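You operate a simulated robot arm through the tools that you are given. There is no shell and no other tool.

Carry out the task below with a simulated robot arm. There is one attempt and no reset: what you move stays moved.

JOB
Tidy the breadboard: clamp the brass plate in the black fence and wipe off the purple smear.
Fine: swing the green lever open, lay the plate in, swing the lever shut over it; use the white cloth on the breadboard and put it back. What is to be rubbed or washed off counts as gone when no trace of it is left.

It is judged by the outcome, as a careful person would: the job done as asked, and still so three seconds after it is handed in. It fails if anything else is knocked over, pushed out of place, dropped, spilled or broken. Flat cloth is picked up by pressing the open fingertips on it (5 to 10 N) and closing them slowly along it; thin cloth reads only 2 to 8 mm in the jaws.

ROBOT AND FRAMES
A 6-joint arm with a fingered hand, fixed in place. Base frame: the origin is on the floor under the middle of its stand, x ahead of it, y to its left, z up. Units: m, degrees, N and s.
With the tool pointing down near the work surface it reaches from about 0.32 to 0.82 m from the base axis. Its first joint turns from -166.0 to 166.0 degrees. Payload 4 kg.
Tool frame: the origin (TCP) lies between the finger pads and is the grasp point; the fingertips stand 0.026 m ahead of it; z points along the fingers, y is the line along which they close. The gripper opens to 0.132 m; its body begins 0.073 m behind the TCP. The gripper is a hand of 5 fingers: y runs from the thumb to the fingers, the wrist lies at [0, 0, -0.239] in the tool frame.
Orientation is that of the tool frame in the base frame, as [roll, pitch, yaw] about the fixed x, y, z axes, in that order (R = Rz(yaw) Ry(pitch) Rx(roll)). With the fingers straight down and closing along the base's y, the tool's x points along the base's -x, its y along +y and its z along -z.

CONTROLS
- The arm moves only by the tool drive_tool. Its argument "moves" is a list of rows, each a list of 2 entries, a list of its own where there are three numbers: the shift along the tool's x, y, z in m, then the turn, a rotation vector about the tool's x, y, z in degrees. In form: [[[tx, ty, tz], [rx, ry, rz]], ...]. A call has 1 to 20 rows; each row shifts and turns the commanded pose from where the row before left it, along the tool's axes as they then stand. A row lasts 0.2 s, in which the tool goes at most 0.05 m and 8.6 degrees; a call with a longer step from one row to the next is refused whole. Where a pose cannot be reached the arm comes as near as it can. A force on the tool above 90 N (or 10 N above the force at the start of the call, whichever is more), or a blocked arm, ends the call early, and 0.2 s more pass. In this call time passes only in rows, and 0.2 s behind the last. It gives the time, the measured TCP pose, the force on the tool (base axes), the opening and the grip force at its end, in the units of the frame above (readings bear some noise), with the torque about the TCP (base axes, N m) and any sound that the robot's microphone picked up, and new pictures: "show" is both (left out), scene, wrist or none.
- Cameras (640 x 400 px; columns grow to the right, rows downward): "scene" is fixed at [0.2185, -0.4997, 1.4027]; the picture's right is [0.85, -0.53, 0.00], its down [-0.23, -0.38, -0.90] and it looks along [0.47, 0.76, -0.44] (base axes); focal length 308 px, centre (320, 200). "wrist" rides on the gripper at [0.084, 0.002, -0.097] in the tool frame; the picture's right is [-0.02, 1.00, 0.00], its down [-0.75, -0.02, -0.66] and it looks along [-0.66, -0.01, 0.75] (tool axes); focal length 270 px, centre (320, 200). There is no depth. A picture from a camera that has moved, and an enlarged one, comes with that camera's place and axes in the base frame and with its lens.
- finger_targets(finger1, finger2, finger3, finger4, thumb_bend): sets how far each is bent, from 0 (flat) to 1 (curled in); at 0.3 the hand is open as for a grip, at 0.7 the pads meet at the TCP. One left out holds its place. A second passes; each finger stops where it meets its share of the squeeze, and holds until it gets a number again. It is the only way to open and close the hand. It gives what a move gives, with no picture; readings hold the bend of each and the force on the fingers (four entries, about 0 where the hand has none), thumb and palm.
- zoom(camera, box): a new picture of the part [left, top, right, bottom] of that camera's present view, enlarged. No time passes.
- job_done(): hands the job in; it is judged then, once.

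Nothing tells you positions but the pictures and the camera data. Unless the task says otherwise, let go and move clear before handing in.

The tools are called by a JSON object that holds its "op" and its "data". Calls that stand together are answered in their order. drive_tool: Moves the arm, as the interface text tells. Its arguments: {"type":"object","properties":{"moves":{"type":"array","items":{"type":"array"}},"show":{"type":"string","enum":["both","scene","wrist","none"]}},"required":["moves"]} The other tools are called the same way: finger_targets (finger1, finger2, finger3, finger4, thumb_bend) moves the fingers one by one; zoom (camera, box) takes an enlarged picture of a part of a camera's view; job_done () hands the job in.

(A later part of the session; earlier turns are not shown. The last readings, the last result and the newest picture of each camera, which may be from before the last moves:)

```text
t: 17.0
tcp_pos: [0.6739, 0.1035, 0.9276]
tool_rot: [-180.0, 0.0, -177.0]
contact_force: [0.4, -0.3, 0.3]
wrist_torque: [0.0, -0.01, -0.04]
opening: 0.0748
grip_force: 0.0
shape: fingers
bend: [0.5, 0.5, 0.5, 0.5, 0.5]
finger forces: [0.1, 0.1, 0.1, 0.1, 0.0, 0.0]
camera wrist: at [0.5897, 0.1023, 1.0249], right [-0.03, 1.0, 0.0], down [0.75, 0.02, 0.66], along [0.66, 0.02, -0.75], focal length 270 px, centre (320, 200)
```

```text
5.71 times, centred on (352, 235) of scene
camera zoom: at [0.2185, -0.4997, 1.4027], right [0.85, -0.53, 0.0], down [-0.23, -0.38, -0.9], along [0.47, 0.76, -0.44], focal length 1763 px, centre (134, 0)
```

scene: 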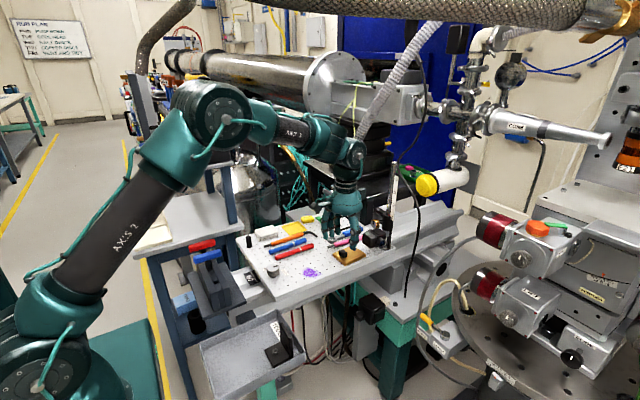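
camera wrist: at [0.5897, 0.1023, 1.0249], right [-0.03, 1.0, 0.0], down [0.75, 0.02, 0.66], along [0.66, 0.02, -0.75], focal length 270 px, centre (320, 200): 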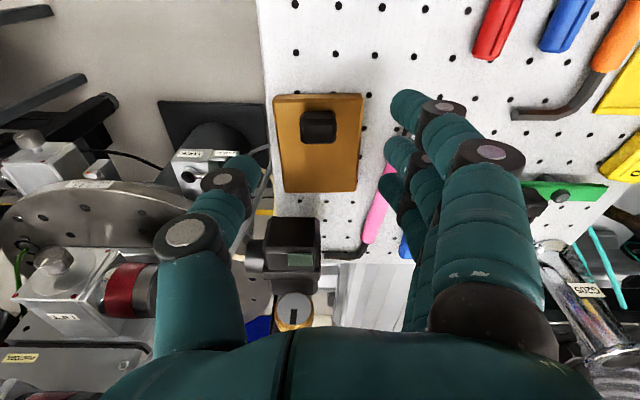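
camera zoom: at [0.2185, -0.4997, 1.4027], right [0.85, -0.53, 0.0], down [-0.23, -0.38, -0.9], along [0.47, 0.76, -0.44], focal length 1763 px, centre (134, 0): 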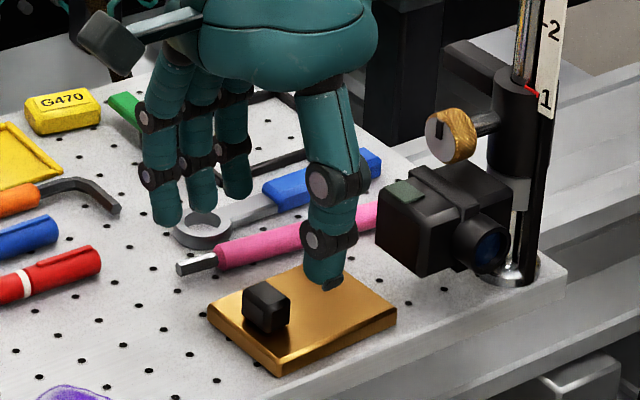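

{"op": "finger_targets", "data": {"finger1": 0.58, "finger2": 0.58, "finger3": 0.58, "finger4": 0.58, "thumb_bend": 0.58}}

{"op": "drive_tool", "data": {"moves": [[[0, 0, 0.015], [0, 0, 0]], [[0, 0, 0.015], [0, 0, 0]], [[0, 0, 0.01], [0, 0, 0]]], "show": "wrist"}}

{"op": "zoom", "data": {"camera": "scene", "box": [320, 210, 395, 260]}}

```text
t: 18.0
tcp_pos: [0.6735, 0.1035, 0.9297]
tool_rot: [-179.9, 0.1, -177.0]
contact_force: [-0.3, 0.4, 0.1]
wrist_torque: [0.02, 0.01, 0.0]
opening: 0.0545
grip_force: 0.0
shape: fingers
bend: [0.57, 0.57, 0.57, 0.57, 0.57]
finger forces: [0.0, 0.1, 0.0, 0.0, 0.0, 0.0]
```

```text
t: 18.8
tcp_pos: [0.6738, 0.1039, 0.8886]
tool_rot: [-180.0, 0.0, -177.1]
contact_force: [-0.4, -0.4, 0.2]
wrist_torque: [0.02, 0.0, 0.0]
opening: 0.0546
grip_force: 0.1
shape: fingers
bend: [0.57, 0.57, 0.57, 0.57, 0.57]
finger forces: [0.0, 0.0, 0.0, 0.1, 0.0, 0.0]
camera wrist: at [0.59, 0.1028, 0.9851], right [-0.03, 1.0, 0.0], down [0.75, 0.02, 0.66], along [0.66, 0.02, -0.75], focal length 270 px, centre (320, 200)
```

wrist: 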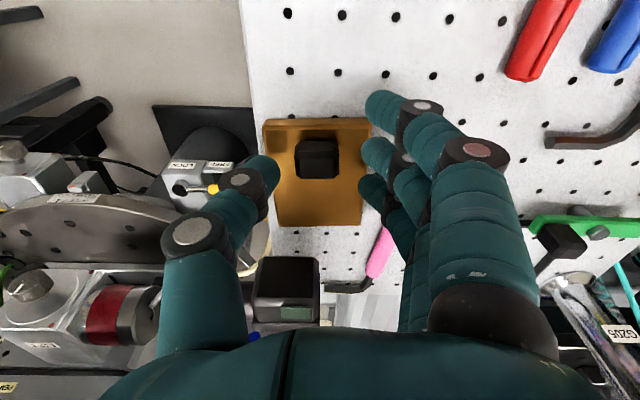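

```text
8.00 times, centred on (358, 235) of scene
camera zoom: at [0.2185, -0.4997, 1.4027], right [0.85, -0.53, 0.0], down [-0.23, -0.38, -0.9], along [0.47, 0.76, -0.44], focal length 2468 px, centre (20, -80)
```

zoom: 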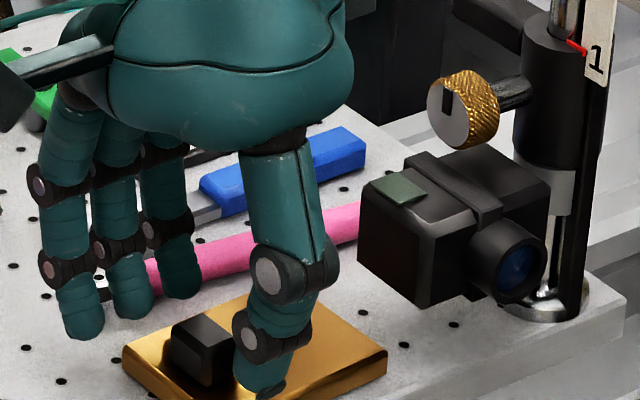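

{"op": "drive_tool", "data": {"moves": [[[0, 0, 0.004], [0, 0, 0]], [[0, 0, 0.003], [0, 0, 0]]], "show": "none"}}

{"op": "zoom", "data": {"camera": "scene", "box": [320, 210, 395, 260]}}

```text
t: 19.4
tcp_pos: [0.6747, 0.1045, 0.8817]
tool_rot: [180.0, 0.0, -177.0]
contact_force: [-0.2, -0.1, 0.0]
wrist_torque: [-0.01, 0.01, 0.04]
opening: 0.0547
grip_force: 0.1
shape: fingers
bend: [0.57, 0.57, 0.57, 0.57, 0.57]
finger forces: [0.0, 0.0, 0.0, 0.1, 0.1, 0.0]
```

```text
8.00 times, centred on (358, 235) of scene
camera zoom: at [0.2185, -0.4997, 1.4027], right [0.85, -0.53, 0.0], down [-0.23, -0.38, -0.9], along [0.47, 0.76, -0.44], focal length 2468 px, centre (20, -80)
```

zoom: 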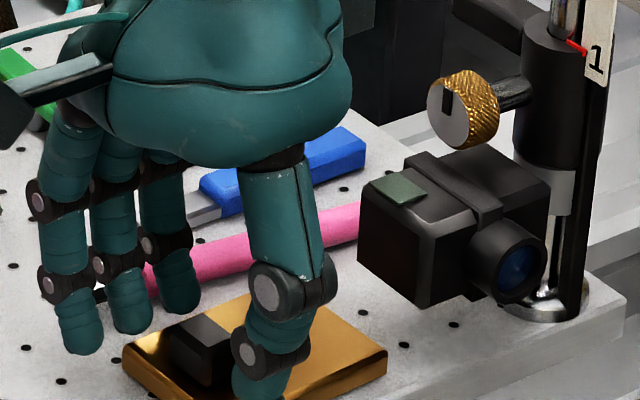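

Clearances look good, with the tips level with the knob and no contact yet. I'll ease down a little more, then close on the knob.

{"op": "drive_tool", "data": {"moves": [[[0, 0, 0.002], [0, 0, 0]], [[0, 0, 0.002], [0, 0, 0]]], "show": "none"}}

{"op": "finger_targets", "data": {"finger1": 0.62, "finger2": 0.8, "finger3": 0.8, "finger4": 0.62, "thumb_bend": 0.8}}

{"op": "zoom", "data": {"camera": "wrist", "box": [220, 80, 420, 240]}}

{"op": "zoom", "data": {"camera": "scene", "box": [320, 210, 395, 260]}}

```text
t: 20.0
tcp_pos: [0.6741, 0.1035, 0.878]
tool_rot: [-179.9, 0.0, -177.0]
contact_force: [0.6, 0.8, 4.3]
wrist_torque: [0.01, -0.01, -0.02]
opening: 0.0546
grip_force: 2.2
shape: fingers
bend: [0.57, 0.57, 0.57, 0.57, 0.57]
finger forces: [0.1, 0.8, 0.7, 0.6, 1.9, 0.0]
```

```text
t: 21.0
tcp_pos: [0.6732, 0.1033, 0.8776]
tool_rot: [-180.0, 0.1, -177.0]
contact_force: [1.0, -0.9, 2.3]
wrist_torque: [0.08, -0.02, 0.01]
opening: 0.0464
grip_force: 20.3
shape: fingers
bend: [0.62, 0.59, 0.59, 0.59, 0.62]
finger forces: [0.1, 8.0, 8.1, 2.9, 20.2, 0.1]
```

```text
2.50 times, centred on (320, 160) of wrist
camera zoom: at [0.5897, 0.1026, 0.9742], right [-0.03, 1.0, 0.0], down [0.75, 0.02, 0.66], along [0.66, 0.02, -0.75], focal length 676 px, centre (320, 300)
```

zoom: 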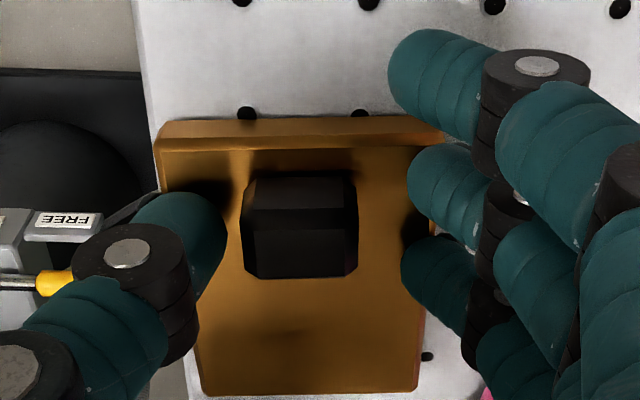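

```text
8.00 times, centred on (358, 235) of scene
camera zoom: at [0.2185, -0.4997, 1.4027], right [0.85, -0.53, 0.0], down [-0.23, -0.38, -0.9], along [0.47, 0.76, -0.44], focal length 2468 px, centre (20, -80)
```

zoom: 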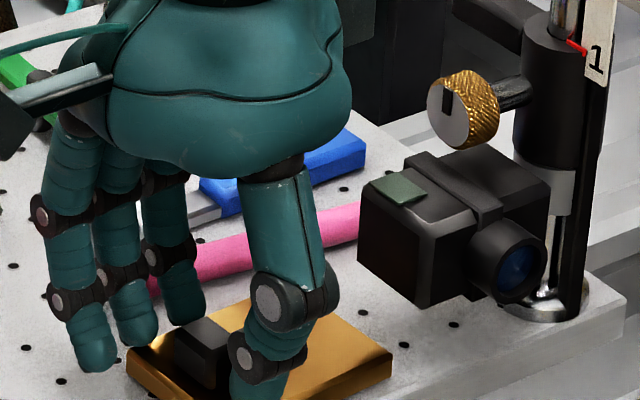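

The fingertips are pressing on the plate's top face instead of reaching the knob. I'll relax them, rise a few millimetres and close again.

{"op": "finger_targets", "data": {"finger1": 0.57, "finger2": 0.57, "finger3": 0.57, "finger4": 0.57, "thumb_bend": 0.57}}

{"op": "drive_tool", "data": {"moves": [[[0, 0, -0.003], [0, 0, 0]], [[0, 0, -0.002], [0, 0, 0]]], "show": "none"}}

{"op": "finger_targets", "data": {"finger1": 0.62, "finger2": 0.8, "finger3": 0.8, "finger4": 0.62, "thumb_bend": 0.8}}

{"op": "zoom", "data": {"camera": "wrist", "box": [220, 80, 420, 240]}}

{"op": "zoom", "data": {"camera": "scene", "box": [320, 210, 395, 260]}}

```text
t: 22.0
tcp_pos: [0.6756, 0.1047, 0.8788]
tool_rot: [179.9, 0.0, -177.0]
contact_force: [0.8, 1.3, 7.3]
wrist_torque: [0.13, -0.06, 0.0]
opening: 0.0544
grip_force: 4.0
shape: fingers
bend: [0.56, 0.56, 0.56, 0.56, 0.57]
finger forces: [0.0, 1.7, 1.7, 1.7, 2.3, 0.0]
```

```text
t: 22.6
tcp_pos: [0.6744, 0.1053, 0.8813]
tool_rot: [-179.9, -0.1, -176.9]
contact_force: [-0.5, 0.0, 0.2]
wrist_torque: [0.0, 0.03, 0.02]
opening: 0.0556
grip_force: 0.1
shape: fingers
bend: [0.56, 0.56, 0.56, 0.56, 0.56]
finger forces: [0.0, 0.0, 0.1, 0.1, 0.0, 0.0]
```

```text
t: 23.6
tcp_pos: [0.6744, 0.103, 0.8821]
tool_rot: [-180.0, 0.1, -177.0]
contact_force: [-0.3, -0.5, -1.2]
wrist_torque: [0.06, 0.09, 0.02]
opening: 0.0346
grip_force: 17.7
shape: fingers
bend: [0.62, 0.65, 0.72, 0.62, 0.69]
finger forces: [0.1, 11.0, 8.0, 0.0, 16.5, 0.0]
```

```text
2.50 times, centred on (320, 160) of wrist
camera zoom: at [0.59, 0.1028, 0.9791], right [-0.03, 1.0, 0.0], down [0.75, 0.02, 0.66], along [0.66, 0.02, -0.75], focal length 676 px, centre (320, 300)
```

zoom: 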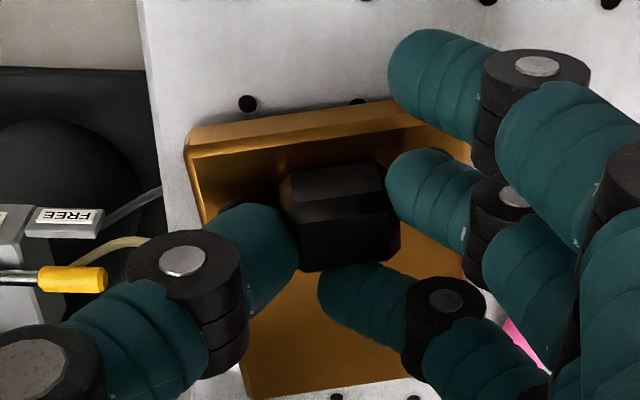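

```text
8.00 times, centred on (358, 235) of scene
camera zoom: at [0.2185, -0.4997, 1.4027], right [0.85, -0.53, 0.0], down [-0.23, -0.38, -0.9], along [0.47, 0.76, -0.44], focal length 2468 px, centre (20, -80)
```

zoom: 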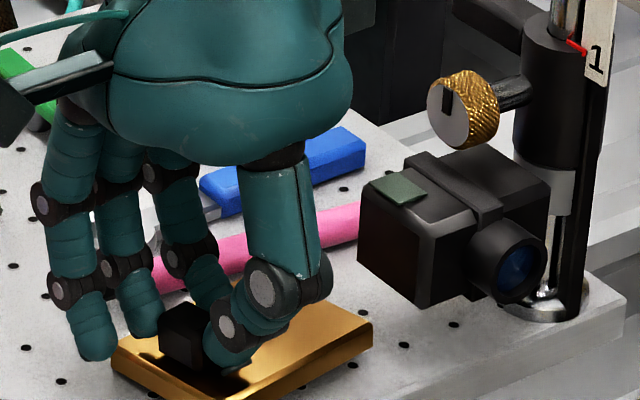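

Finger 3 slipped past the knob and turned the plate slightly. I'll open, re-measure the knob and re-centre so it sits between fingers 2 and 3.

{"op": "finger_targets", "data": {"finger1": 0.5, "finger2": 0.54, "finger3": 0.54, "finger4": 0.5, "thumb_bend": 0.54}}

{"op": "drive_tool", "data": {"moves": [[[0, 0, -0.01], [0, 0, 0]], [[0, 0, -0.015], [0, 0, 0]], [[0, 0, -0.015], [0, 0, 0]]], "show": "wrist"}}

{"op": "zoom", "data": {"camera": "wrist", "box": [240, 80, 400, 220]}}

{"op": "zoom", "data": {"camera": "scene", "box": [320, 210, 395, 260]}}

```text
t: 24.6
tcp_pos: [0.6743, 0.1036, 0.8834]
tool_rot: [180.0, 0.0, -177.0]
contact_force: [-0.8, -0.3, 0.0]
wrist_torque: [0.03, 0.0, 0.01]
opening: 0.0678
grip_force: 0.1
shape: fingers
bend: [0.5, 0.54, 0.54, 0.5, 0.54]
finger forces: [0.0, 0.0, 0.0, 0.1, 0.1, 0.0]
```

```text
t: 25.4
tcp_pos: [0.6745, 0.1031, 0.9236]
tool_rot: [-179.9, 0.0, -177.0]
contact_force: [0.2, 0.2, -0.3]
wrist_torque: [0.0, 0.0, 0.0]
opening: 0.0678
grip_force: 0.1
shape: fingers
bend: [0.5, 0.54, 0.54, 0.5, 0.54]
finger forces: [0.1, 0.0, 0.0, 0.1, 0.1, 0.0]
camera wrist: at [0.5902, 0.1024, 1.0191], right [-0.03, 1.0, 0.0], down [0.75, 0.02, 0.66], along [0.66, 0.02, -0.75], focal length 270 px, centre (320, 200)
```

wrist: 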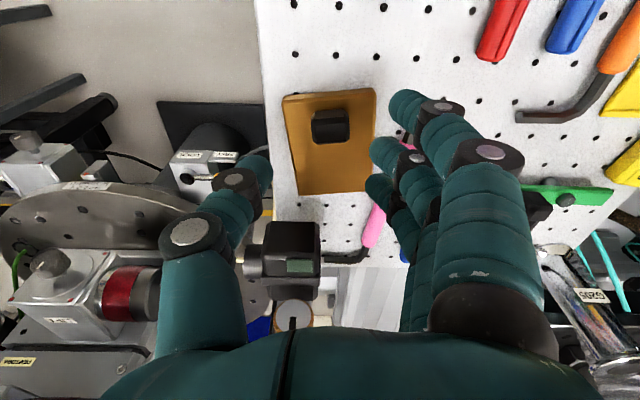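

```text
2.86 times, centred on (320, 150) of wrist
camera zoom: at [0.5902, 0.1024, 1.0191], right [-0.03, 1.0, 0.0], down [0.75, 0.02, 0.66], along [0.66, 0.02, -0.75], focal length 772 px, centre (320, 343)
```

zoom: 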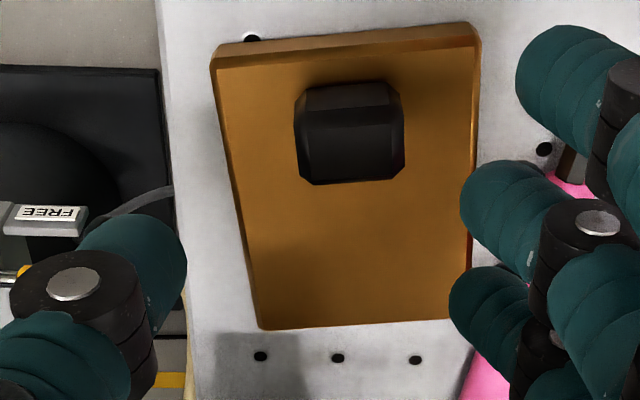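

```text
8.00 times, centred on (358, 235) of scene
camera zoom: at [0.2185, -0.4997, 1.4027], right [0.85, -0.53, 0.0], down [-0.23, -0.38, -0.9], along [0.47, 0.76, -0.44], focal length 2468 px, centre (20, -80)
```

zoom: 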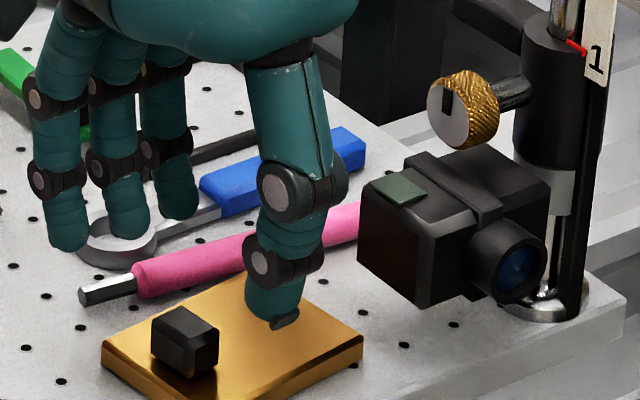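

The knob is wide in y (≈24 mm) and thin in x (≈14 mm), so the better pinch is along x with the hand turned 90°, thumb on the near side. That needs the lever handle further from the fence, so first I'll nudge the lever from 90° back to about 60°.

{"op": "drive_tool", "data": {"moves": [[[0, 0.02, -0.015], [0, 0, 3]], [[0, 0.035, 0], [0, 0, 0]], [[0, 0.035, 0], [0, 0, 0]]], "show": "none"}}

{"op": "finger_targets", "data": {"finger1": 0.0, "finger2": 0.35, "finger3": 0.0, "finger4": 0.0, "thumb_bend": 0.75}}

{"op": "drive_tool", "data": {"moves": [[[-0.028, 0, 0], [0, 0, 0]], [[-0.028, 0, 0], [0, 0, 0]], [[-0.028, 0, 0.01], [0, 0, 0]]]}}

{"op": "zoom", "data": {"camera": "wrist", "box": [340, 70, 500, 220]}}

```text
t: 26.2
tcp_pos: [0.6739, 0.1947, 0.9371]
tool_rot: [180.0, -0.1, 179.9]
contact_force: [0.3, 0.2, 0.1]
wrist_torque: [0.03, -0.01, 0.02]
opening: 0.0681
grip_force: 0.1
shape: fingers
bend: [0.5, 0.54, 0.54, 0.5, 0.54]
finger forces: [0.1, 0.0, 0.0, 0.0, 0.1, 0.0]
```

```text
t: 27.2
tcp_pos: [0.6743, 0.1947, 0.9372]
tool_rot: [180.0, 0.0, 179.9]
contact_force: [0.0, 0.4, -0.5]
wrist_torque: [-0.01, -0.01, 0.0]
opening: 0.0966
grip_force: 0.0
shape: fingers
bend: [0.0, 0.35, 0.0, 0.0, 0.75]
finger forces: [0.1, 0.0, 0.0, 0.1, 0.0, 0.0]
```

```text
t: 28.0
tcp_pos: [0.7587, 0.1947, 0.9283]
tool_rot: [179.9, 0.1, 180.0]
contact_force: [0.0, 0.2, 0.3]
wrist_torque: [0.01, 0.0, 0.02]
opening: 0.0967
grip_force: 0.1
shape: fingers
bend: [0.0, 0.35, 0.0, 0.0, 0.75]
finger forces: [0.1, 0.0, 0.0, 0.1, 0.1, 0.0]
camera wrist: at [0.6736, 0.1972, 1.0235], right [0.02, 1.0, 0.0], down [0.75, -0.02, 0.66], along [0.66, -0.01, -0.75], focal length 270 px, centre (320, 200)
```

scene: 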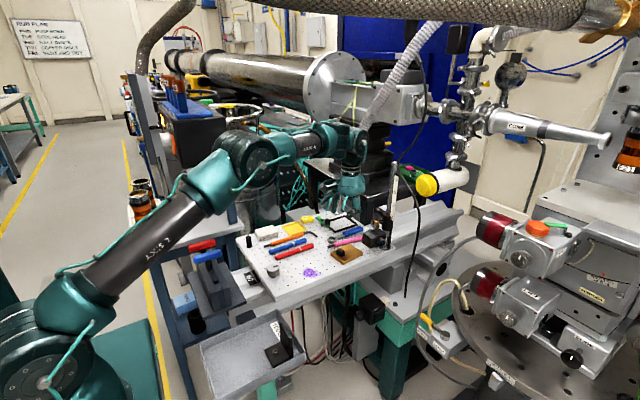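
wrist: 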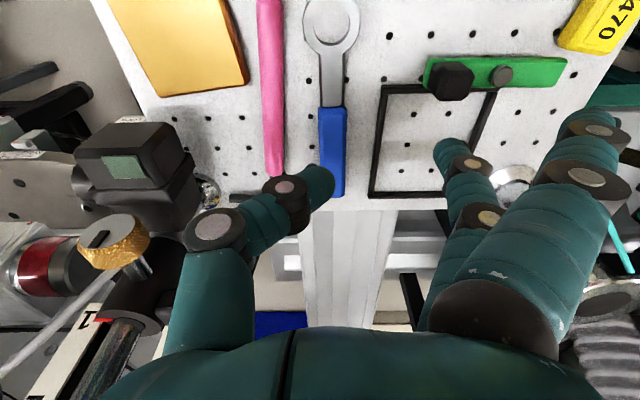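

```text
2.67 times, centred on (420, 145) of wrist
camera zoom: at [0.6736, 0.1972, 1.0235], right [0.02, 1.0, 0.0], down [0.75, -0.02, 0.66], along [0.66, -0.01, -0.75], focal length 721 px, centre (53, 347)
```

zoom: 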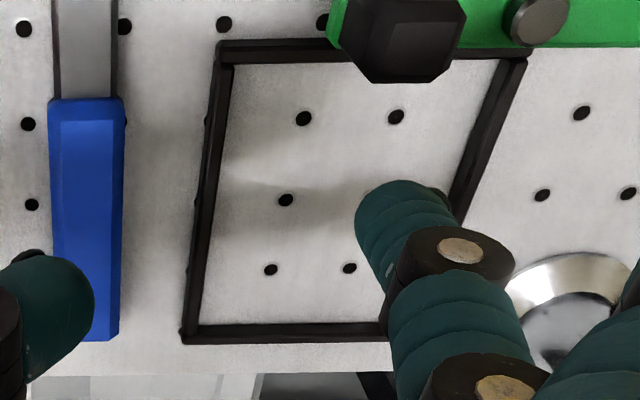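

{"op": "drive_tool", "data": {"moves": [[[0, 0, 0.02], [0, 0, 0]], [[0, 0, 0.015], [0, 0, 0]], [[0.005, -0.001, 0], [0, 0, 0]], [[0.006, -0.001, 0], [0, 0, 0]], [[0.006, -0.001, 0], [0, 0, 0]], [[0.006, -0.001, 0], [0, 0, 0]], [[0.004, 0, 0], [0, 0, 0]]], "show": "wrist"}}

{"op": "zoom", "data": {"camera": "wrist", "box": [340, 70, 500, 220]}}

```text
t: 29.6
tcp_pos: [0.7314, 0.1902, 0.893]
tool_rot: [-180.0, 0.0, -180.0]
contact_force: [0.5, -1.0, -0.7]
wrist_torque: [-0.02, -0.01, -0.06]
opening: 0.0967
grip_force: 0.2
shape: fingers
bend: [0.0, 0.35, 0.0, 0.0, 0.75]
finger forces: [0.1, 0.8, 0.0, 0.0, 0.0, 0.0]
camera wrist: at [0.6461, 0.193, 0.9892], right [0.02, 1.0, 0.0], down [0.75, -0.02, 0.66], along [0.66, -0.01, -0.75], focal length 270 px, centre (320, 200)
```

wrist: 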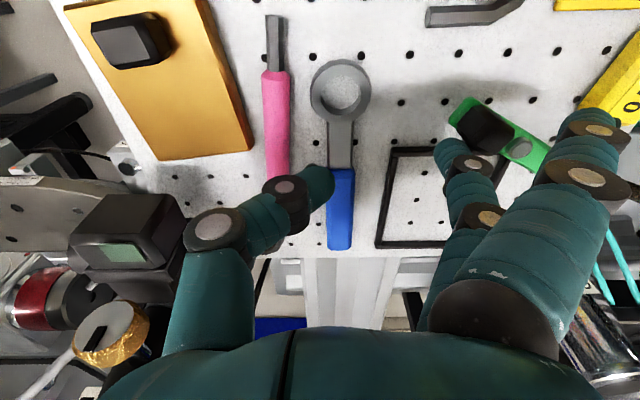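

```text
2.67 times, centred on (420, 145) of wrist
camera zoom: at [0.6461, 0.193, 0.9892], right [0.02, 1.0, 0.0], down [0.75, -0.02, 0.66], along [0.66, -0.01, -0.75], focal length 721 px, centre (53, 347)
```

zoom: 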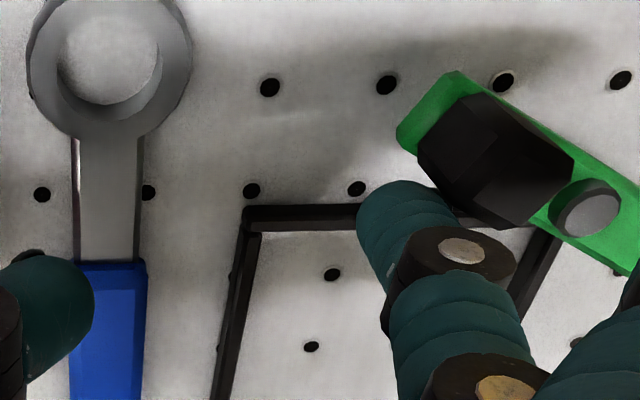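

{"op": "drive_tool", "data": {"moves": [[[-0.004, 0, -0.01], [0, 0, 0]], [[0, 0, -0.03], [0, 0, 0]], [[0.01, -0.01, -0.03], [0, 0, 0]], [[0.03, -0.03, 0], [0, 0, 0]], [[0.03, -0.03, 0], [0, 0, 0]]], "show": "none"}}

{"op": "finger_targets", "data": {"finger1": 0.55, "finger2": 0.55, "finger3": 0.55, "finger4": 0.55, "thumb_bend": 0.6}}

{"op": "drive_tool", "data": {"moves": [[[0, 0, 0], [0, 0, 8.5]], [[0, 0, 0], [0, 0, 8.5]], [[0, 0, 0], [0, 0, 8.5]], [[0, 0, 0], [0, 0, 8.5]], [[0, 0, 0], [0, 0, 8.5]], [[0, 0, 0], [0, 0, 8.5]], [[0, 0, 0], [0, 0, 8.5]], [[0, 0, 0], [0, 0, 8.5]], [[0, 0, 0], [0, 0, 8.5]], [[0, 0, 0], [0, 0, 6.5]]]}}

{"op": "zoom", "data": {"camera": "scene", "box": [290, 180, 410, 270]}}

```text
t: 30.8
tcp_pos: [0.6637, 0.1193, 0.9632]
tool_rot: [-180.0, 0.1, -179.9]
contact_force: [-0.9, -1.4, 0.3]
wrist_torque: [0.01, -0.03, -0.02]
opening: 0.0967
grip_force: 0.0
shape: fingers
bend: [0.0, 0.35, 0.0, 0.0, 0.75]
finger forces: [0.0, 0.0, 0.0, 0.0, 0.0, 0.1]
```

```text
t: 31.8
tcp_pos: [0.664, 0.1191, 0.963]
tool_rot: [180.0, 0.0, 180.0]
contact_force: [-0.1, 0.3, -0.2]
wrist_torque: [0.0, 0.04, 0.03]
opening: 0.0524
grip_force: 0.0
shape: fingers
bend: [0.55, 0.55, 0.55, 0.55, 0.6]
finger forces: [0.0, 0.0, 0.0, 0.0, 0.0, 0.0]
```

```text
t: 34.0
tcp_pos: [0.6649, 0.121, 0.9635]
tool_rot: [180.0, -0.1, 96.9]
contact_force: [0.0, -0.4, 0.3]
wrist_torque: [-0.04, -0.04, 0.0]
opening: 0.0523
grip_force: 0.0
shape: fingers
bend: [0.55, 0.55, 0.55, 0.55, 0.6]
finger forces: [0.1, 0.1, 0.1, 0.1, 0.1, 0.0]
camera wrist: at [0.6562, 0.2057, 1.0591], right [1.0, 0.1, 0.0], down [0.07, -0.75, 0.66], along [0.07, -0.65, -0.75], focal length 270 px, centre (320, 200)
```

scene: 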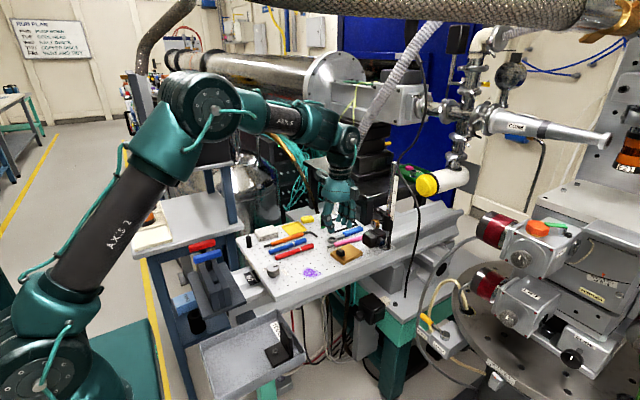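
wrist: 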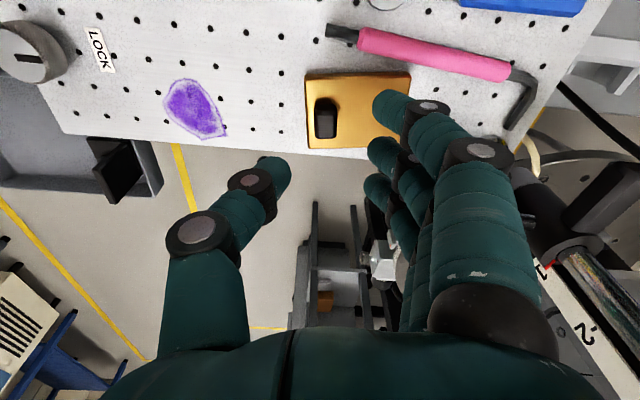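

```text
4.44 times, centred on (350, 225) of scene
camera zoom: at [0.2185, -0.4997, 1.4027], right [0.85, -0.53, 0.0], down [-0.23, -0.38, -0.9], along [0.47, 0.76, -0.44], focal length 1371 px, centre (187, 89)
```

zoom: 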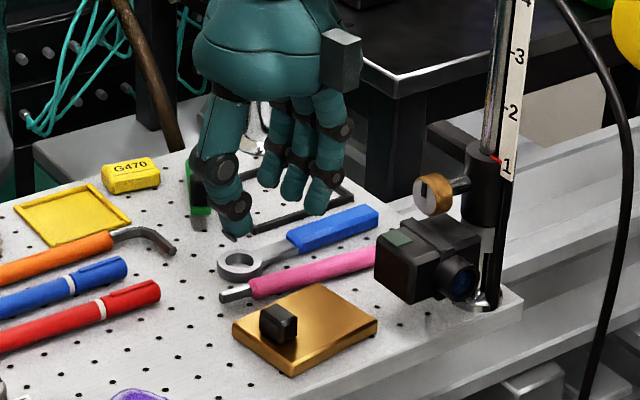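

{"op": "zoom", "data": {"camera": "wrist", "box": [260, 50, 440, 170]}}

```text
3.33 times, centred on (350, 110) of wrist
camera zoom: at [0.6562, 0.2057, 1.0591], right [1.0, 0.1, 0.0], down [0.07, -0.75, 0.66], along [0.07, -0.65, -0.75], focal length 901 px, centre (220, 500)
```

zoom: 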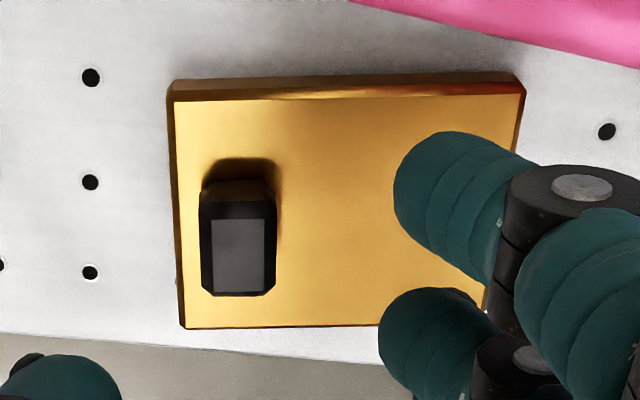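

Now I have a clean view, and the knob (centre ≈(0.671, 0.112)) is squarely between thumb and fingers in this orientation. I'll centre over it and descend.

{"op": "drive_tool", "data": {"moves": [[[-0.006, 0.005, 0.02], [0, 0, 0]], [[0, 0, 0.02], [0, 0, 0]], [[0, 0, 0.02], [0, 0, 0]]], "show": "wrist"}}

{"op": "zoom", "data": {"camera": "wrist", "box": [200, 60, 440, 210]}}

{"op": "zoom", "data": {"camera": "scene", "box": [320, 200, 395, 260]}}

```text
t: 34.8
tcp_pos: [0.6708, 0.1144, 0.9033]
tool_rot: [180.0, 0.0, 97.0]
contact_force: [-0.2, 0.6, 0.9]
wrist_torque: [-0.01, -0.02, -0.03]
opening: 0.0523
grip_force: 0.1
shape: fingers
bend: [0.55, 0.55, 0.55, 0.55, 0.6]
finger forces: [0.0, 0.0, 0.0, 0.0, 0.1, 0.0]
camera wrist: at [0.6613, 0.1999, 0.9994], right [0.99, 0.1, 0.0], down [0.08, -0.75, 0.66], along [0.07, -0.65, -0.75], focal length 270 px, centre (320, 200)
```

wrist: 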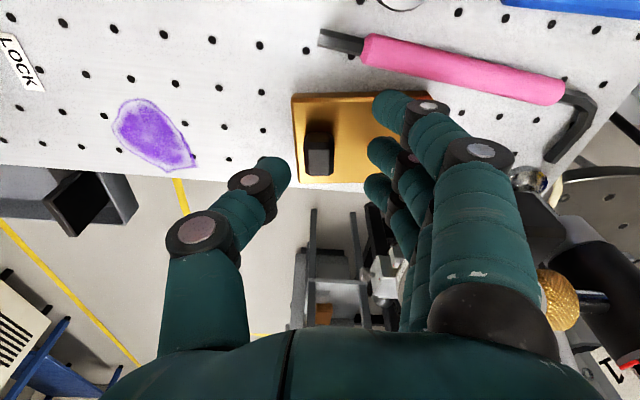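

```text
2.67 times, centred on (320, 135) of wrist
camera zoom: at [0.6613, 0.1999, 0.9994], right [0.99, 0.1, 0.0], down [0.08, -0.75, 0.66], along [0.07, -0.65, -0.75], focal length 721 px, centre (320, 373)
```

zoom: 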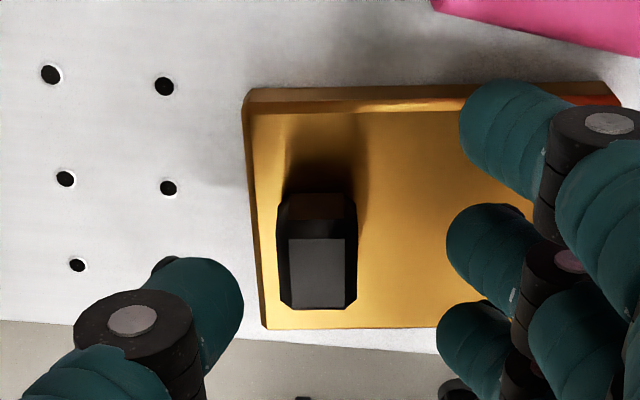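

```text
6.67 times, centred on (358, 230) of scene
camera zoom: at [0.2185, -0.4997, 1.4027], right [0.85, -0.53, 0.0], down [-0.23, -0.38, -0.9], along [0.47, 0.76, -0.44], focal length 2057 px, centre (70, 0)
```

zoom: 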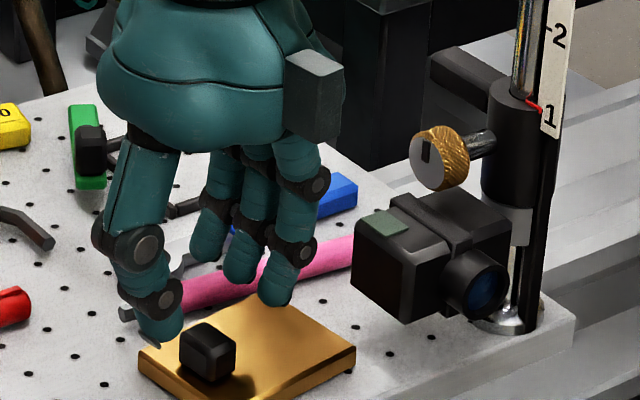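

{"op": "finger_targets", "data": {"finger1": 0.6, "finger2": 0.6, "finger3": 0.6, "finger4": 0.6, "thumb_bend": 0.6}}

{"op": "drive_tool", "data": {"moves": [[[0, 0, 0.01], [0, 0, 0]], [[0, 0, 0.008], [0, 0, 0]], [[0, 0, 0.004], [0, 0, 0]]], "show": "wrist"}}

{"op": "zoom", "data": {"camera": "wrist", "box": [200, 80, 440, 230]}}

{"op": "zoom", "data": {"camera": "scene", "box": [320, 210, 380, 260]}}

```text
t: 35.8
tcp_pos: [0.6698, 0.1156, 0.9036]
tool_rot: [-180.0, 0.0, 97.0]
contact_force: [0.2, -0.1, -0.2]
wrist_torque: [0.02, 0.02, 0.0]
opening: 0.0453
grip_force: 0.1
shape: fingers
bend: [0.6, 0.6, 0.6, 0.6, 0.6]
finger forces: [0.0, 0.0, 0.1, 0.1, 0.0, 0.0]
```

```text
t: 36.6
tcp_pos: [0.6709, 0.1145, 0.8801]
tool_rot: [180.0, 0.1, 96.9]
contact_force: [-0.1, 1.1, 0.2]
wrist_torque: [0.0, -0.03, 0.01]
opening: 0.0454
grip_force: 0.0
shape: fingers
bend: [0.6, 0.6, 0.6, 0.6, 0.6]
finger forces: [0.0, 0.0, 0.0, 0.0, 0.0, 0.0]
camera wrist: at [0.6615, 0.1999, 0.977], right [0.99, 0.1, 0.0], down [0.08, -0.75, 0.66], along [0.07, -0.65, -0.75], focal length 270 px, centre (320, 200)
```

wrist: 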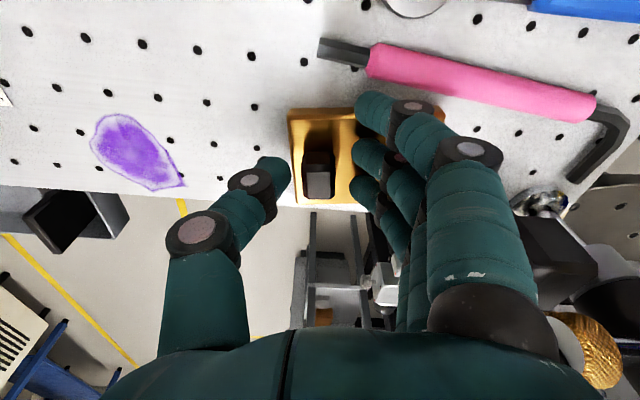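

```text
2.67 times, centred on (320, 155) of wrist
camera zoom: at [0.6615, 0.1999, 0.977], right [0.99, 0.1, 0.0], down [0.08, -0.75, 0.66], along [0.07, -0.65, -0.75], focal length 721 px, centre (320, 320)
```

zoom: 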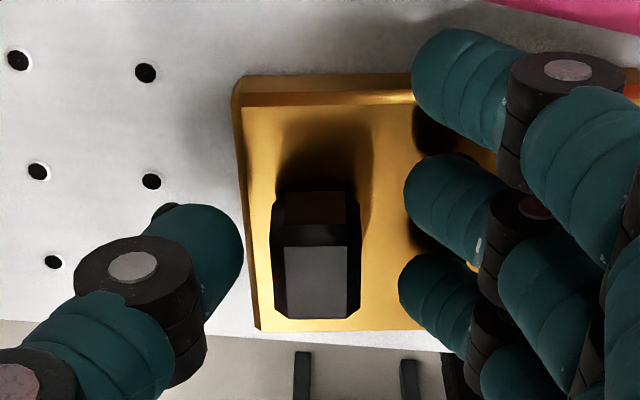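

```text
8.00 times, centred on (350, 235) of scene
camera zoom: at [0.2185, -0.4997, 1.4027], right [0.85, -0.53, 0.0], down [-0.23, -0.38, -0.9], along [0.47, 0.76, -0.44], focal length 2468 px, centre (80, -80)
```

zoom: 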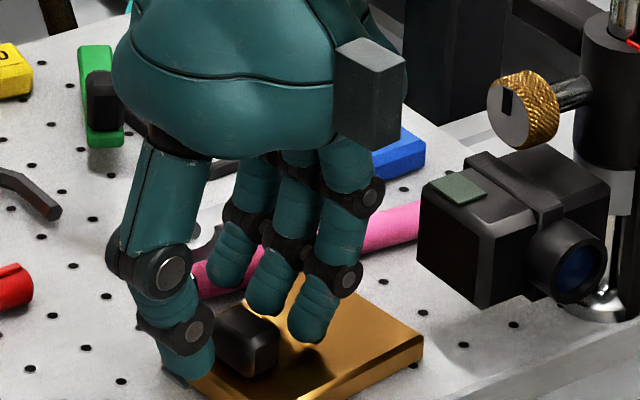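

{"op": "finger_targets", "data": {"finger2": 0.66, "finger3": 0.66, "thumb_bend": 0.66}}

{"op": "zoom", "data": {"camera": "wrist", "box": [200, 80, 440, 230]}}

```text
t: 37.6
tcp_pos: [0.6698, 0.1154, 0.8808]
tool_rot: [-180.0, 0.0, 97.0]
contact_force: [0.8, 0.2, -0.8]
wrist_torque: [0.02, 0.02, 0.02]
opening: 0.0402
grip_force: 1.4
shape: fingers
bend: [0.6, 0.65, 0.65, 0.6, 0.65]
finger forces: [0.0, 0.2, 0.5, 0.0, 1.2, 0.0]
```

```text
2.67 times, centred on (320, 155) of wrist
camera zoom: at [0.6614, 0.1999, 0.9771], right [0.99, 0.1, 0.0], down [0.08, -0.75, 0.66], along [0.07, -0.65, -0.75], focal length 721 px, centre (320, 320)
```

zoom: 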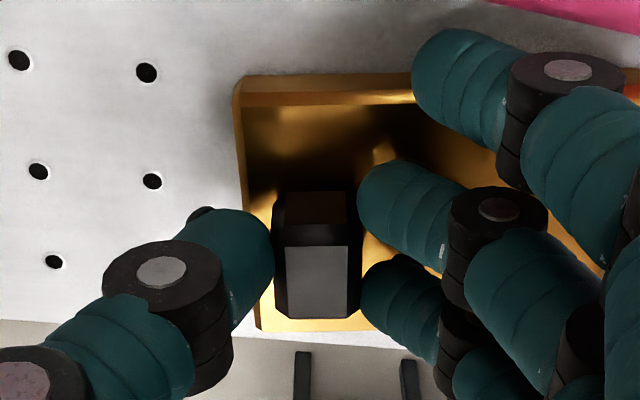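

Thumb and fingers 2 and 3 now touch the knob evenly. I'll squeeze and check.

{"op": "finger_targets", "data": {"finger2": 0.8, "finger3": 0.8, "thumb_bend": 0.8}}

{"op": "zoom", "data": {"camera": "wrist", "box": [200, 80, 440, 230]}}

```text
t: 38.6
tcp_pos: [0.6696, 0.1148, 0.8805]
tool_rot: [179.9, 0.0, 97.0]
contact_force: [0.7, 0.9, 0.5]
wrist_torque: [0.01, -0.07, 0.06]
opening: 0.0378
grip_force: 18.3
shape: fingers
bend: [0.6, 0.69, 0.68, 0.6, 0.68]
finger forces: [0.1, 8.2, 9.2, 0.0, 18.7, 0.0]
```

```text
2.67 times, centred on (320, 155) of wrist
camera zoom: at [0.6614, 0.1999, 0.9771], right [0.99, 0.1, 0.0], down [0.08, -0.75, 0.66], along [0.07, -0.65, -0.75], focal length 721 px, centre (320, 320)
```

zoom: 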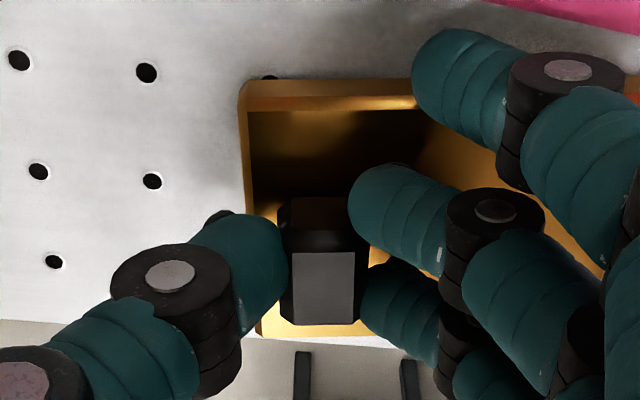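

{"op": "drive_tool", "data": {"moves": [[[0, 0, -0.003], [0, 0, 0]], [[0, 0, -0.005], [0, 0, 0]], [[0, 0, -0.006], [0, 0, 0]]], "show": "wrist"}}

{"op": "zoom", "data": {"camera": "scene", "box": [320, 210, 395, 260]}}

```text
t: 39.4
tcp_pos: [0.6707, 0.1149, 0.8954]
tool_rot: [180.0, -0.1, 97.0]
contact_force: [0.1, -0.8, -2.9]
wrist_torque: [-0.02, 0.08, 0.0]
opening: 0.0356
grip_force: 17.1
shape: fingers
bend: [0.6, 0.7, 0.66, 0.6, 0.72]
finger forces: [0.0, 7.6, 11.0, 0.0, 15.6, 0.0]
camera wrist: at [0.6619, 0.2001, 0.9911], right [0.99, 0.1, 0.0], down [0.08, -0.75, 0.66], along [0.07, -0.65, -0.75], focal length 270 px, centre (320, 200)
```

wrist: 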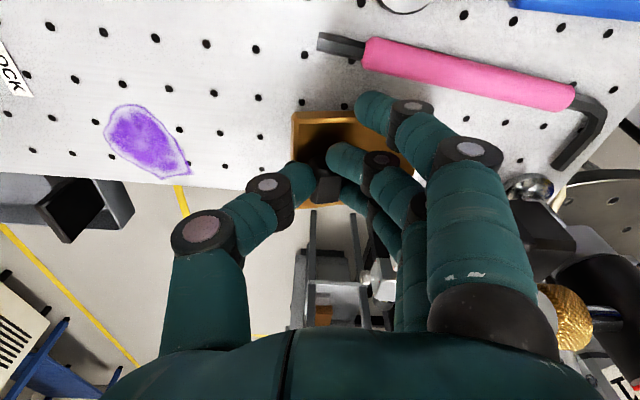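

```text
8.00 times, centred on (358, 235) of scene
camera zoom: at [0.2185, -0.4997, 1.4027], right [0.85, -0.53, 0.0], down [-0.23, -0.38, -0.9], along [0.47, 0.76, -0.44], focal length 2468 px, centre (20, -80)
```

zoom: 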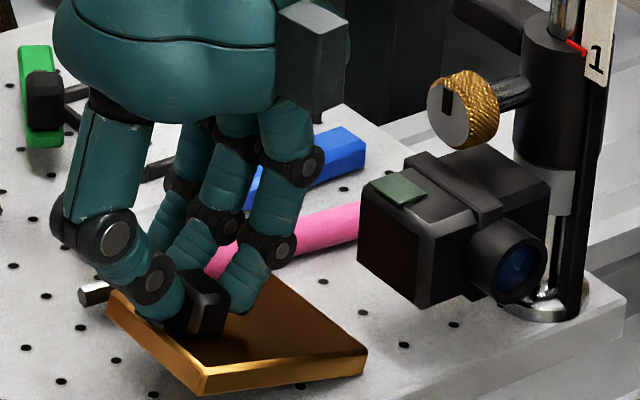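

{"op": "drive_tool", "data": {"moves": [[[0, 0, -0.008], [0, 0, 0]], [[0, 0, -0.01], [0, 0, 0]], [[0, 0, -0.01], [0, 0, 0]]], "show": "wrist"}}

{"op": "zoom", "data": {"camera": "scene", "box": [310, 200, 400, 260]}}

{"op": "zoom", "data": {"camera": "wrist", "box": [200, 80, 440, 230]}}

```text
t: 40.2
tcp_pos: [0.6708, 0.115, 0.9235]
tool_rot: [179.9, 0.0, 97.0]
contact_force: [0.9, 0.5, -4.1]
wrist_torque: [0.04, 0.08, 0.01]
opening: 0.0352
grip_force: 17.5
shape: fingers
bend: [0.6, 0.7, 0.66, 0.6, 0.72]
finger forces: [0.0, 7.0, 11.5, 0.1, 16.1, 0.0]
camera wrist: at [0.6619, 0.2005, 1.0193], right [0.99, 0.1, 0.0], down [0.08, -0.75, 0.66], along [0.07, -0.65, -0.75], focal length 270 px, centre (320, 200)
```

wrist: 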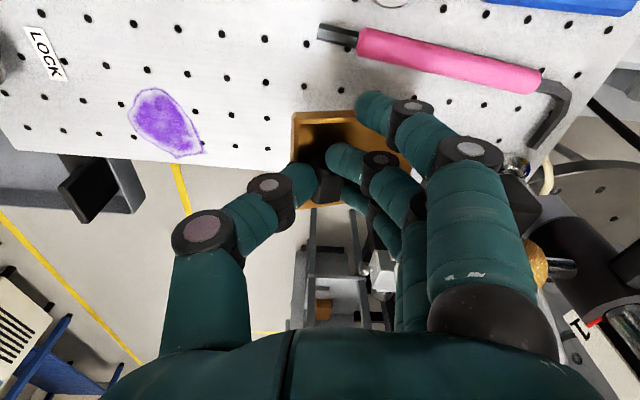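

```text
6.67 times, centred on (355, 230) of scene
camera zoom: at [0.2185, -0.4997, 1.4027], right [0.85, -0.53, 0.0], down [-0.23, -0.38, -0.9], along [0.47, 0.76, -0.44], focal length 2057 px, centre (87, 0)
```

zoom: 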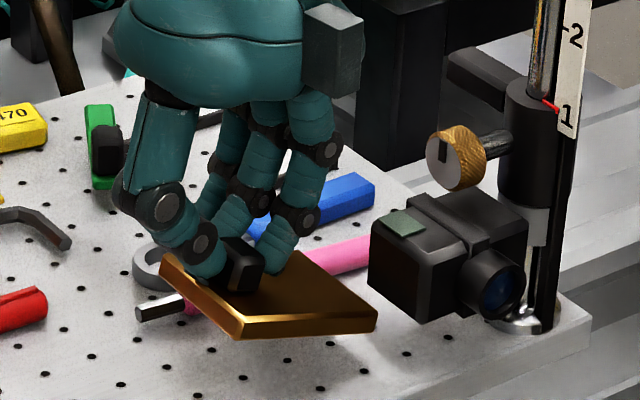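

```text
2.67 times, centred on (320, 155) of wrist
camera zoom: at [0.6619, 0.2005, 1.0193], right [0.99, 0.1, 0.0], down [0.08, -0.75, 0.66], along [0.07, -0.65, -0.75], focal length 721 px, centre (320, 320)
```

zoom: 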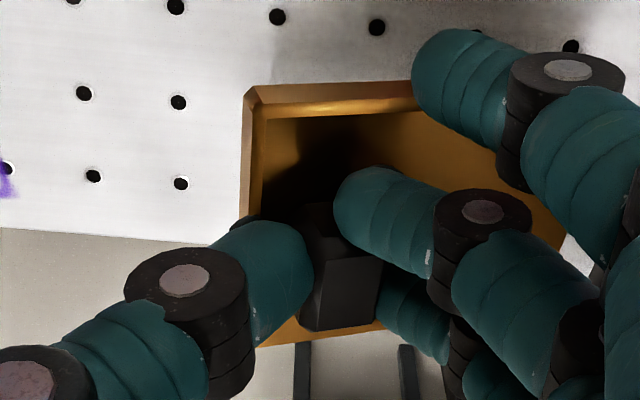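

The plate is held (≈4 N) and hangs tilted about 13° with its far end low, which is fine for laying it in far-edge first. I'll lift to clear everything, then move over the fence, squaring the yaw on the way.

{"op": "drive_tool", "data": {"moves": [[[0, 0, -0.02], [0, 0, 0]], [[0, 0, -0.02], [0, 0, 0]], [[0.02, 0, 0], [0, 0, 3.5]], [[0.025, 0, 0], [0, 0, 3.5]], [[0.03, 0, 0], [0, 0, 0]], [[0.03, 0, 0], [0, 0, 0]], [[0.03, 0, 0], [0, 0, 0]], [[0.02, 0, 0], [0, 0, 0]]]}}

{"op": "zoom", "data": {"camera": "scene", "box": [290, 170, 410, 260]}}

```text
t: 42.0
tcp_pos: [0.6669, 0.271, 0.9625]
tool_rot: [180.0, 0.0, 89.9]
contact_force: [0.2, -0.5, -4.5]
wrist_torque: [0.04, 0.07, -0.02]
opening: 0.0342
grip_force: 17.2
shape: fingers
bend: [0.6, 0.71, 0.65, 0.6, 0.73]
finger forces: [0.0, 6.9, 11.6, 0.0, 15.9, 0.0]
camera wrist: at [0.6682, 0.3556, 1.0586], right [1.0, -0.02, 0.0], down [-0.02, -0.75, 0.66], along [-0.01, -0.66, -0.75], focal length 270 px, centre (320, 200)
```

scene: 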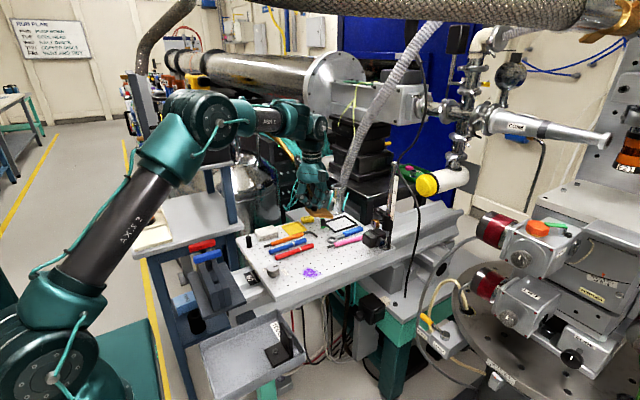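
wrist: 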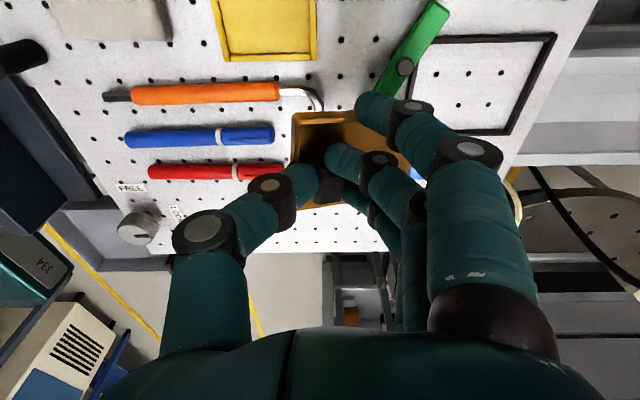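

```text
4.44 times, centred on (350, 215) of scene
camera zoom: at [0.2185, -0.4997, 1.4027], right [0.85, -0.53, 0.0], down [-0.23, -0.38, -0.9], along [0.47, 0.76, -0.44], focal length 1371 px, centre (187, 133)
```

zoom: 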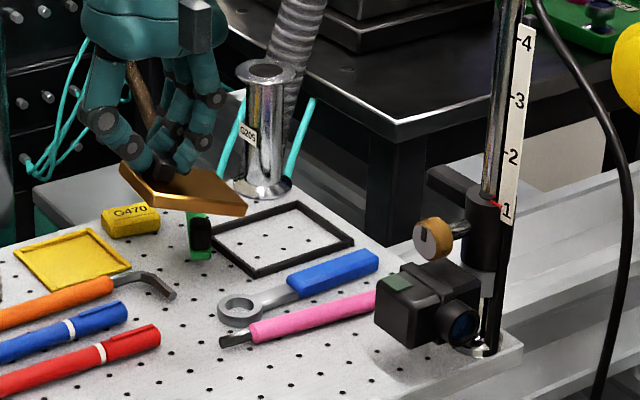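

{"op": "drive_tool", "data": {"moves": [[[0, 0.03, 0], [0, 0, 0]], [[0, 0.03, 0], [0, 0, 0]], [[0, 0.025, 0], [0, 0, 0]]]}}

{"op": "zoom", "data": {"camera": "wrist", "box": [220, 50, 460, 230]}}

{"op": "zoom", "data": {"camera": "scene", "box": [290, 180, 390, 250]}}

```text
t: 42.8
tcp_pos: [0.7514, 0.2709, 0.9622]
tool_rot: [180.0, 0.0, 90.0]
contact_force: [0.3, 0.3, -3.1]
wrist_torque: [0.05, 0.07, -0.02]
opening: 0.034
grip_force: 17.1
shape: fingers
bend: [0.6, 0.71, 0.65, 0.6, 0.73]
finger forces: [0.0, 7.0, 11.5, 0.0, 15.7, 0.1]
camera wrist: at [0.7529, 0.3554, 1.0589], right [1.0, -0.02, 0.0], down [-0.02, -0.75, 0.66], along [-0.01, -0.66, -0.75], focal length 270 px, centre (320, 200)
```

scene: 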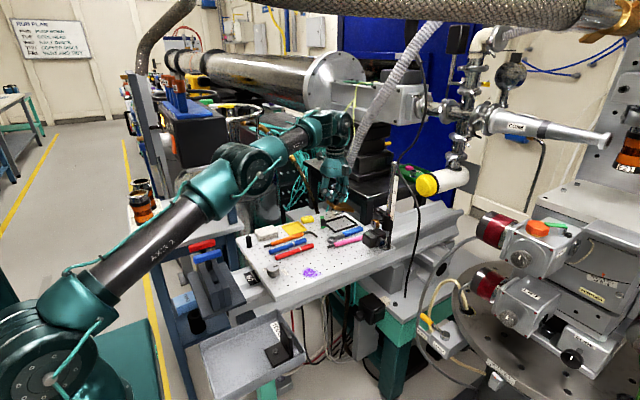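
wrist: 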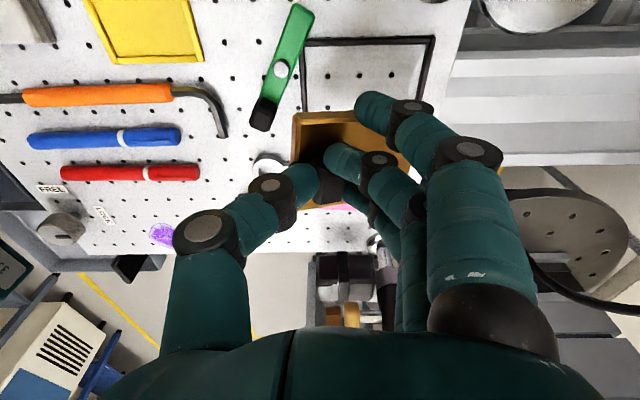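

```text
2.22 times, centred on (340, 140) of wrist
camera zoom: at [0.7529, 0.3554, 1.0589], right [1.0, -0.02, 0.0], down [-0.02, -0.75, 0.66], along [-0.01, -0.66, -0.75], focal length 601 px, centre (276, 333)
```

zoom: 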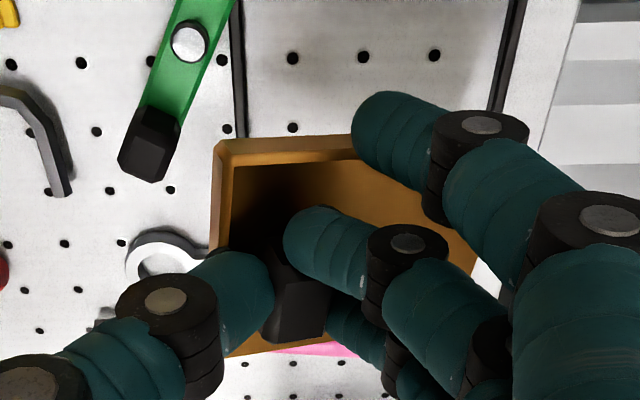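

```text
5.71 times, centred on (340, 215) of scene
camera zoom: at [0.2185, -0.4997, 1.4027], right [0.85, -0.53, 0.0], down [-0.23, -0.38, -0.9], along [0.47, 0.76, -0.44], focal length 1763 px, centre (206, 114)
```

zoom: 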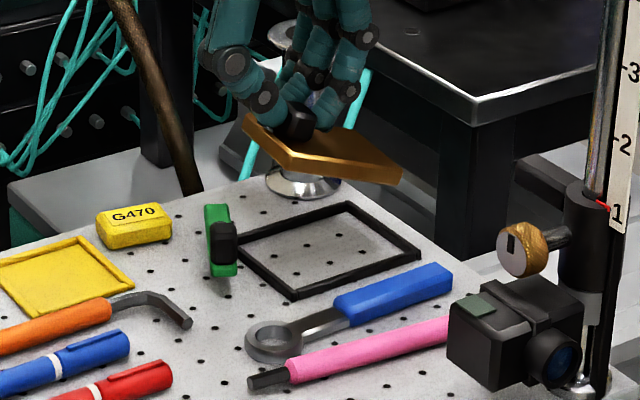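

{"op": "zoom", "data": {"camera": "scene", "box": [325, 190, 370, 220]}}

{"op": "zoom", "data": {"camera": "wrist", "box": [270, 90, 370, 220]}}

```text
13.33 times, centred on (348, 205) of scene
camera zoom: at [0.2185, -0.4997, 1.4027], right [0.85, -0.53, 0.0], down [-0.23, -0.38, -0.9], along [0.47, 0.76, -0.44], focal length 4113 px, centre (-47, 133)
```

zoom: 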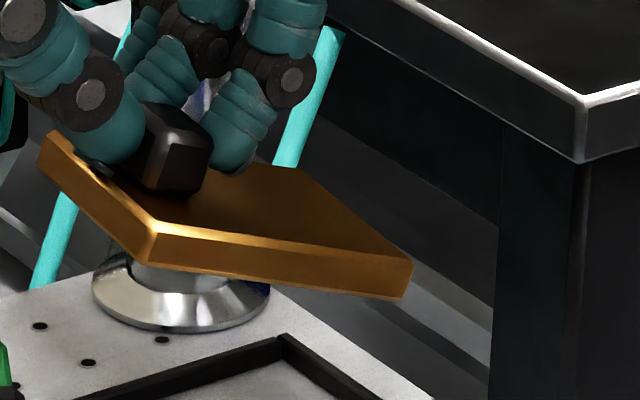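

```text
3.08 times, centred on (320, 155) of wrist
camera zoom: at [0.7529, 0.3554, 1.0589], right [1.0, -0.02, 0.0], down [-0.02, -0.75, 0.66], along [-0.01, -0.66, -0.75], focal length 832 px, centre (320, 338)
```

zoom: 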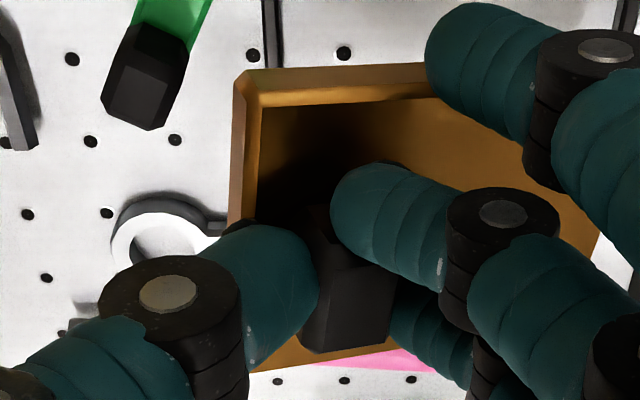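

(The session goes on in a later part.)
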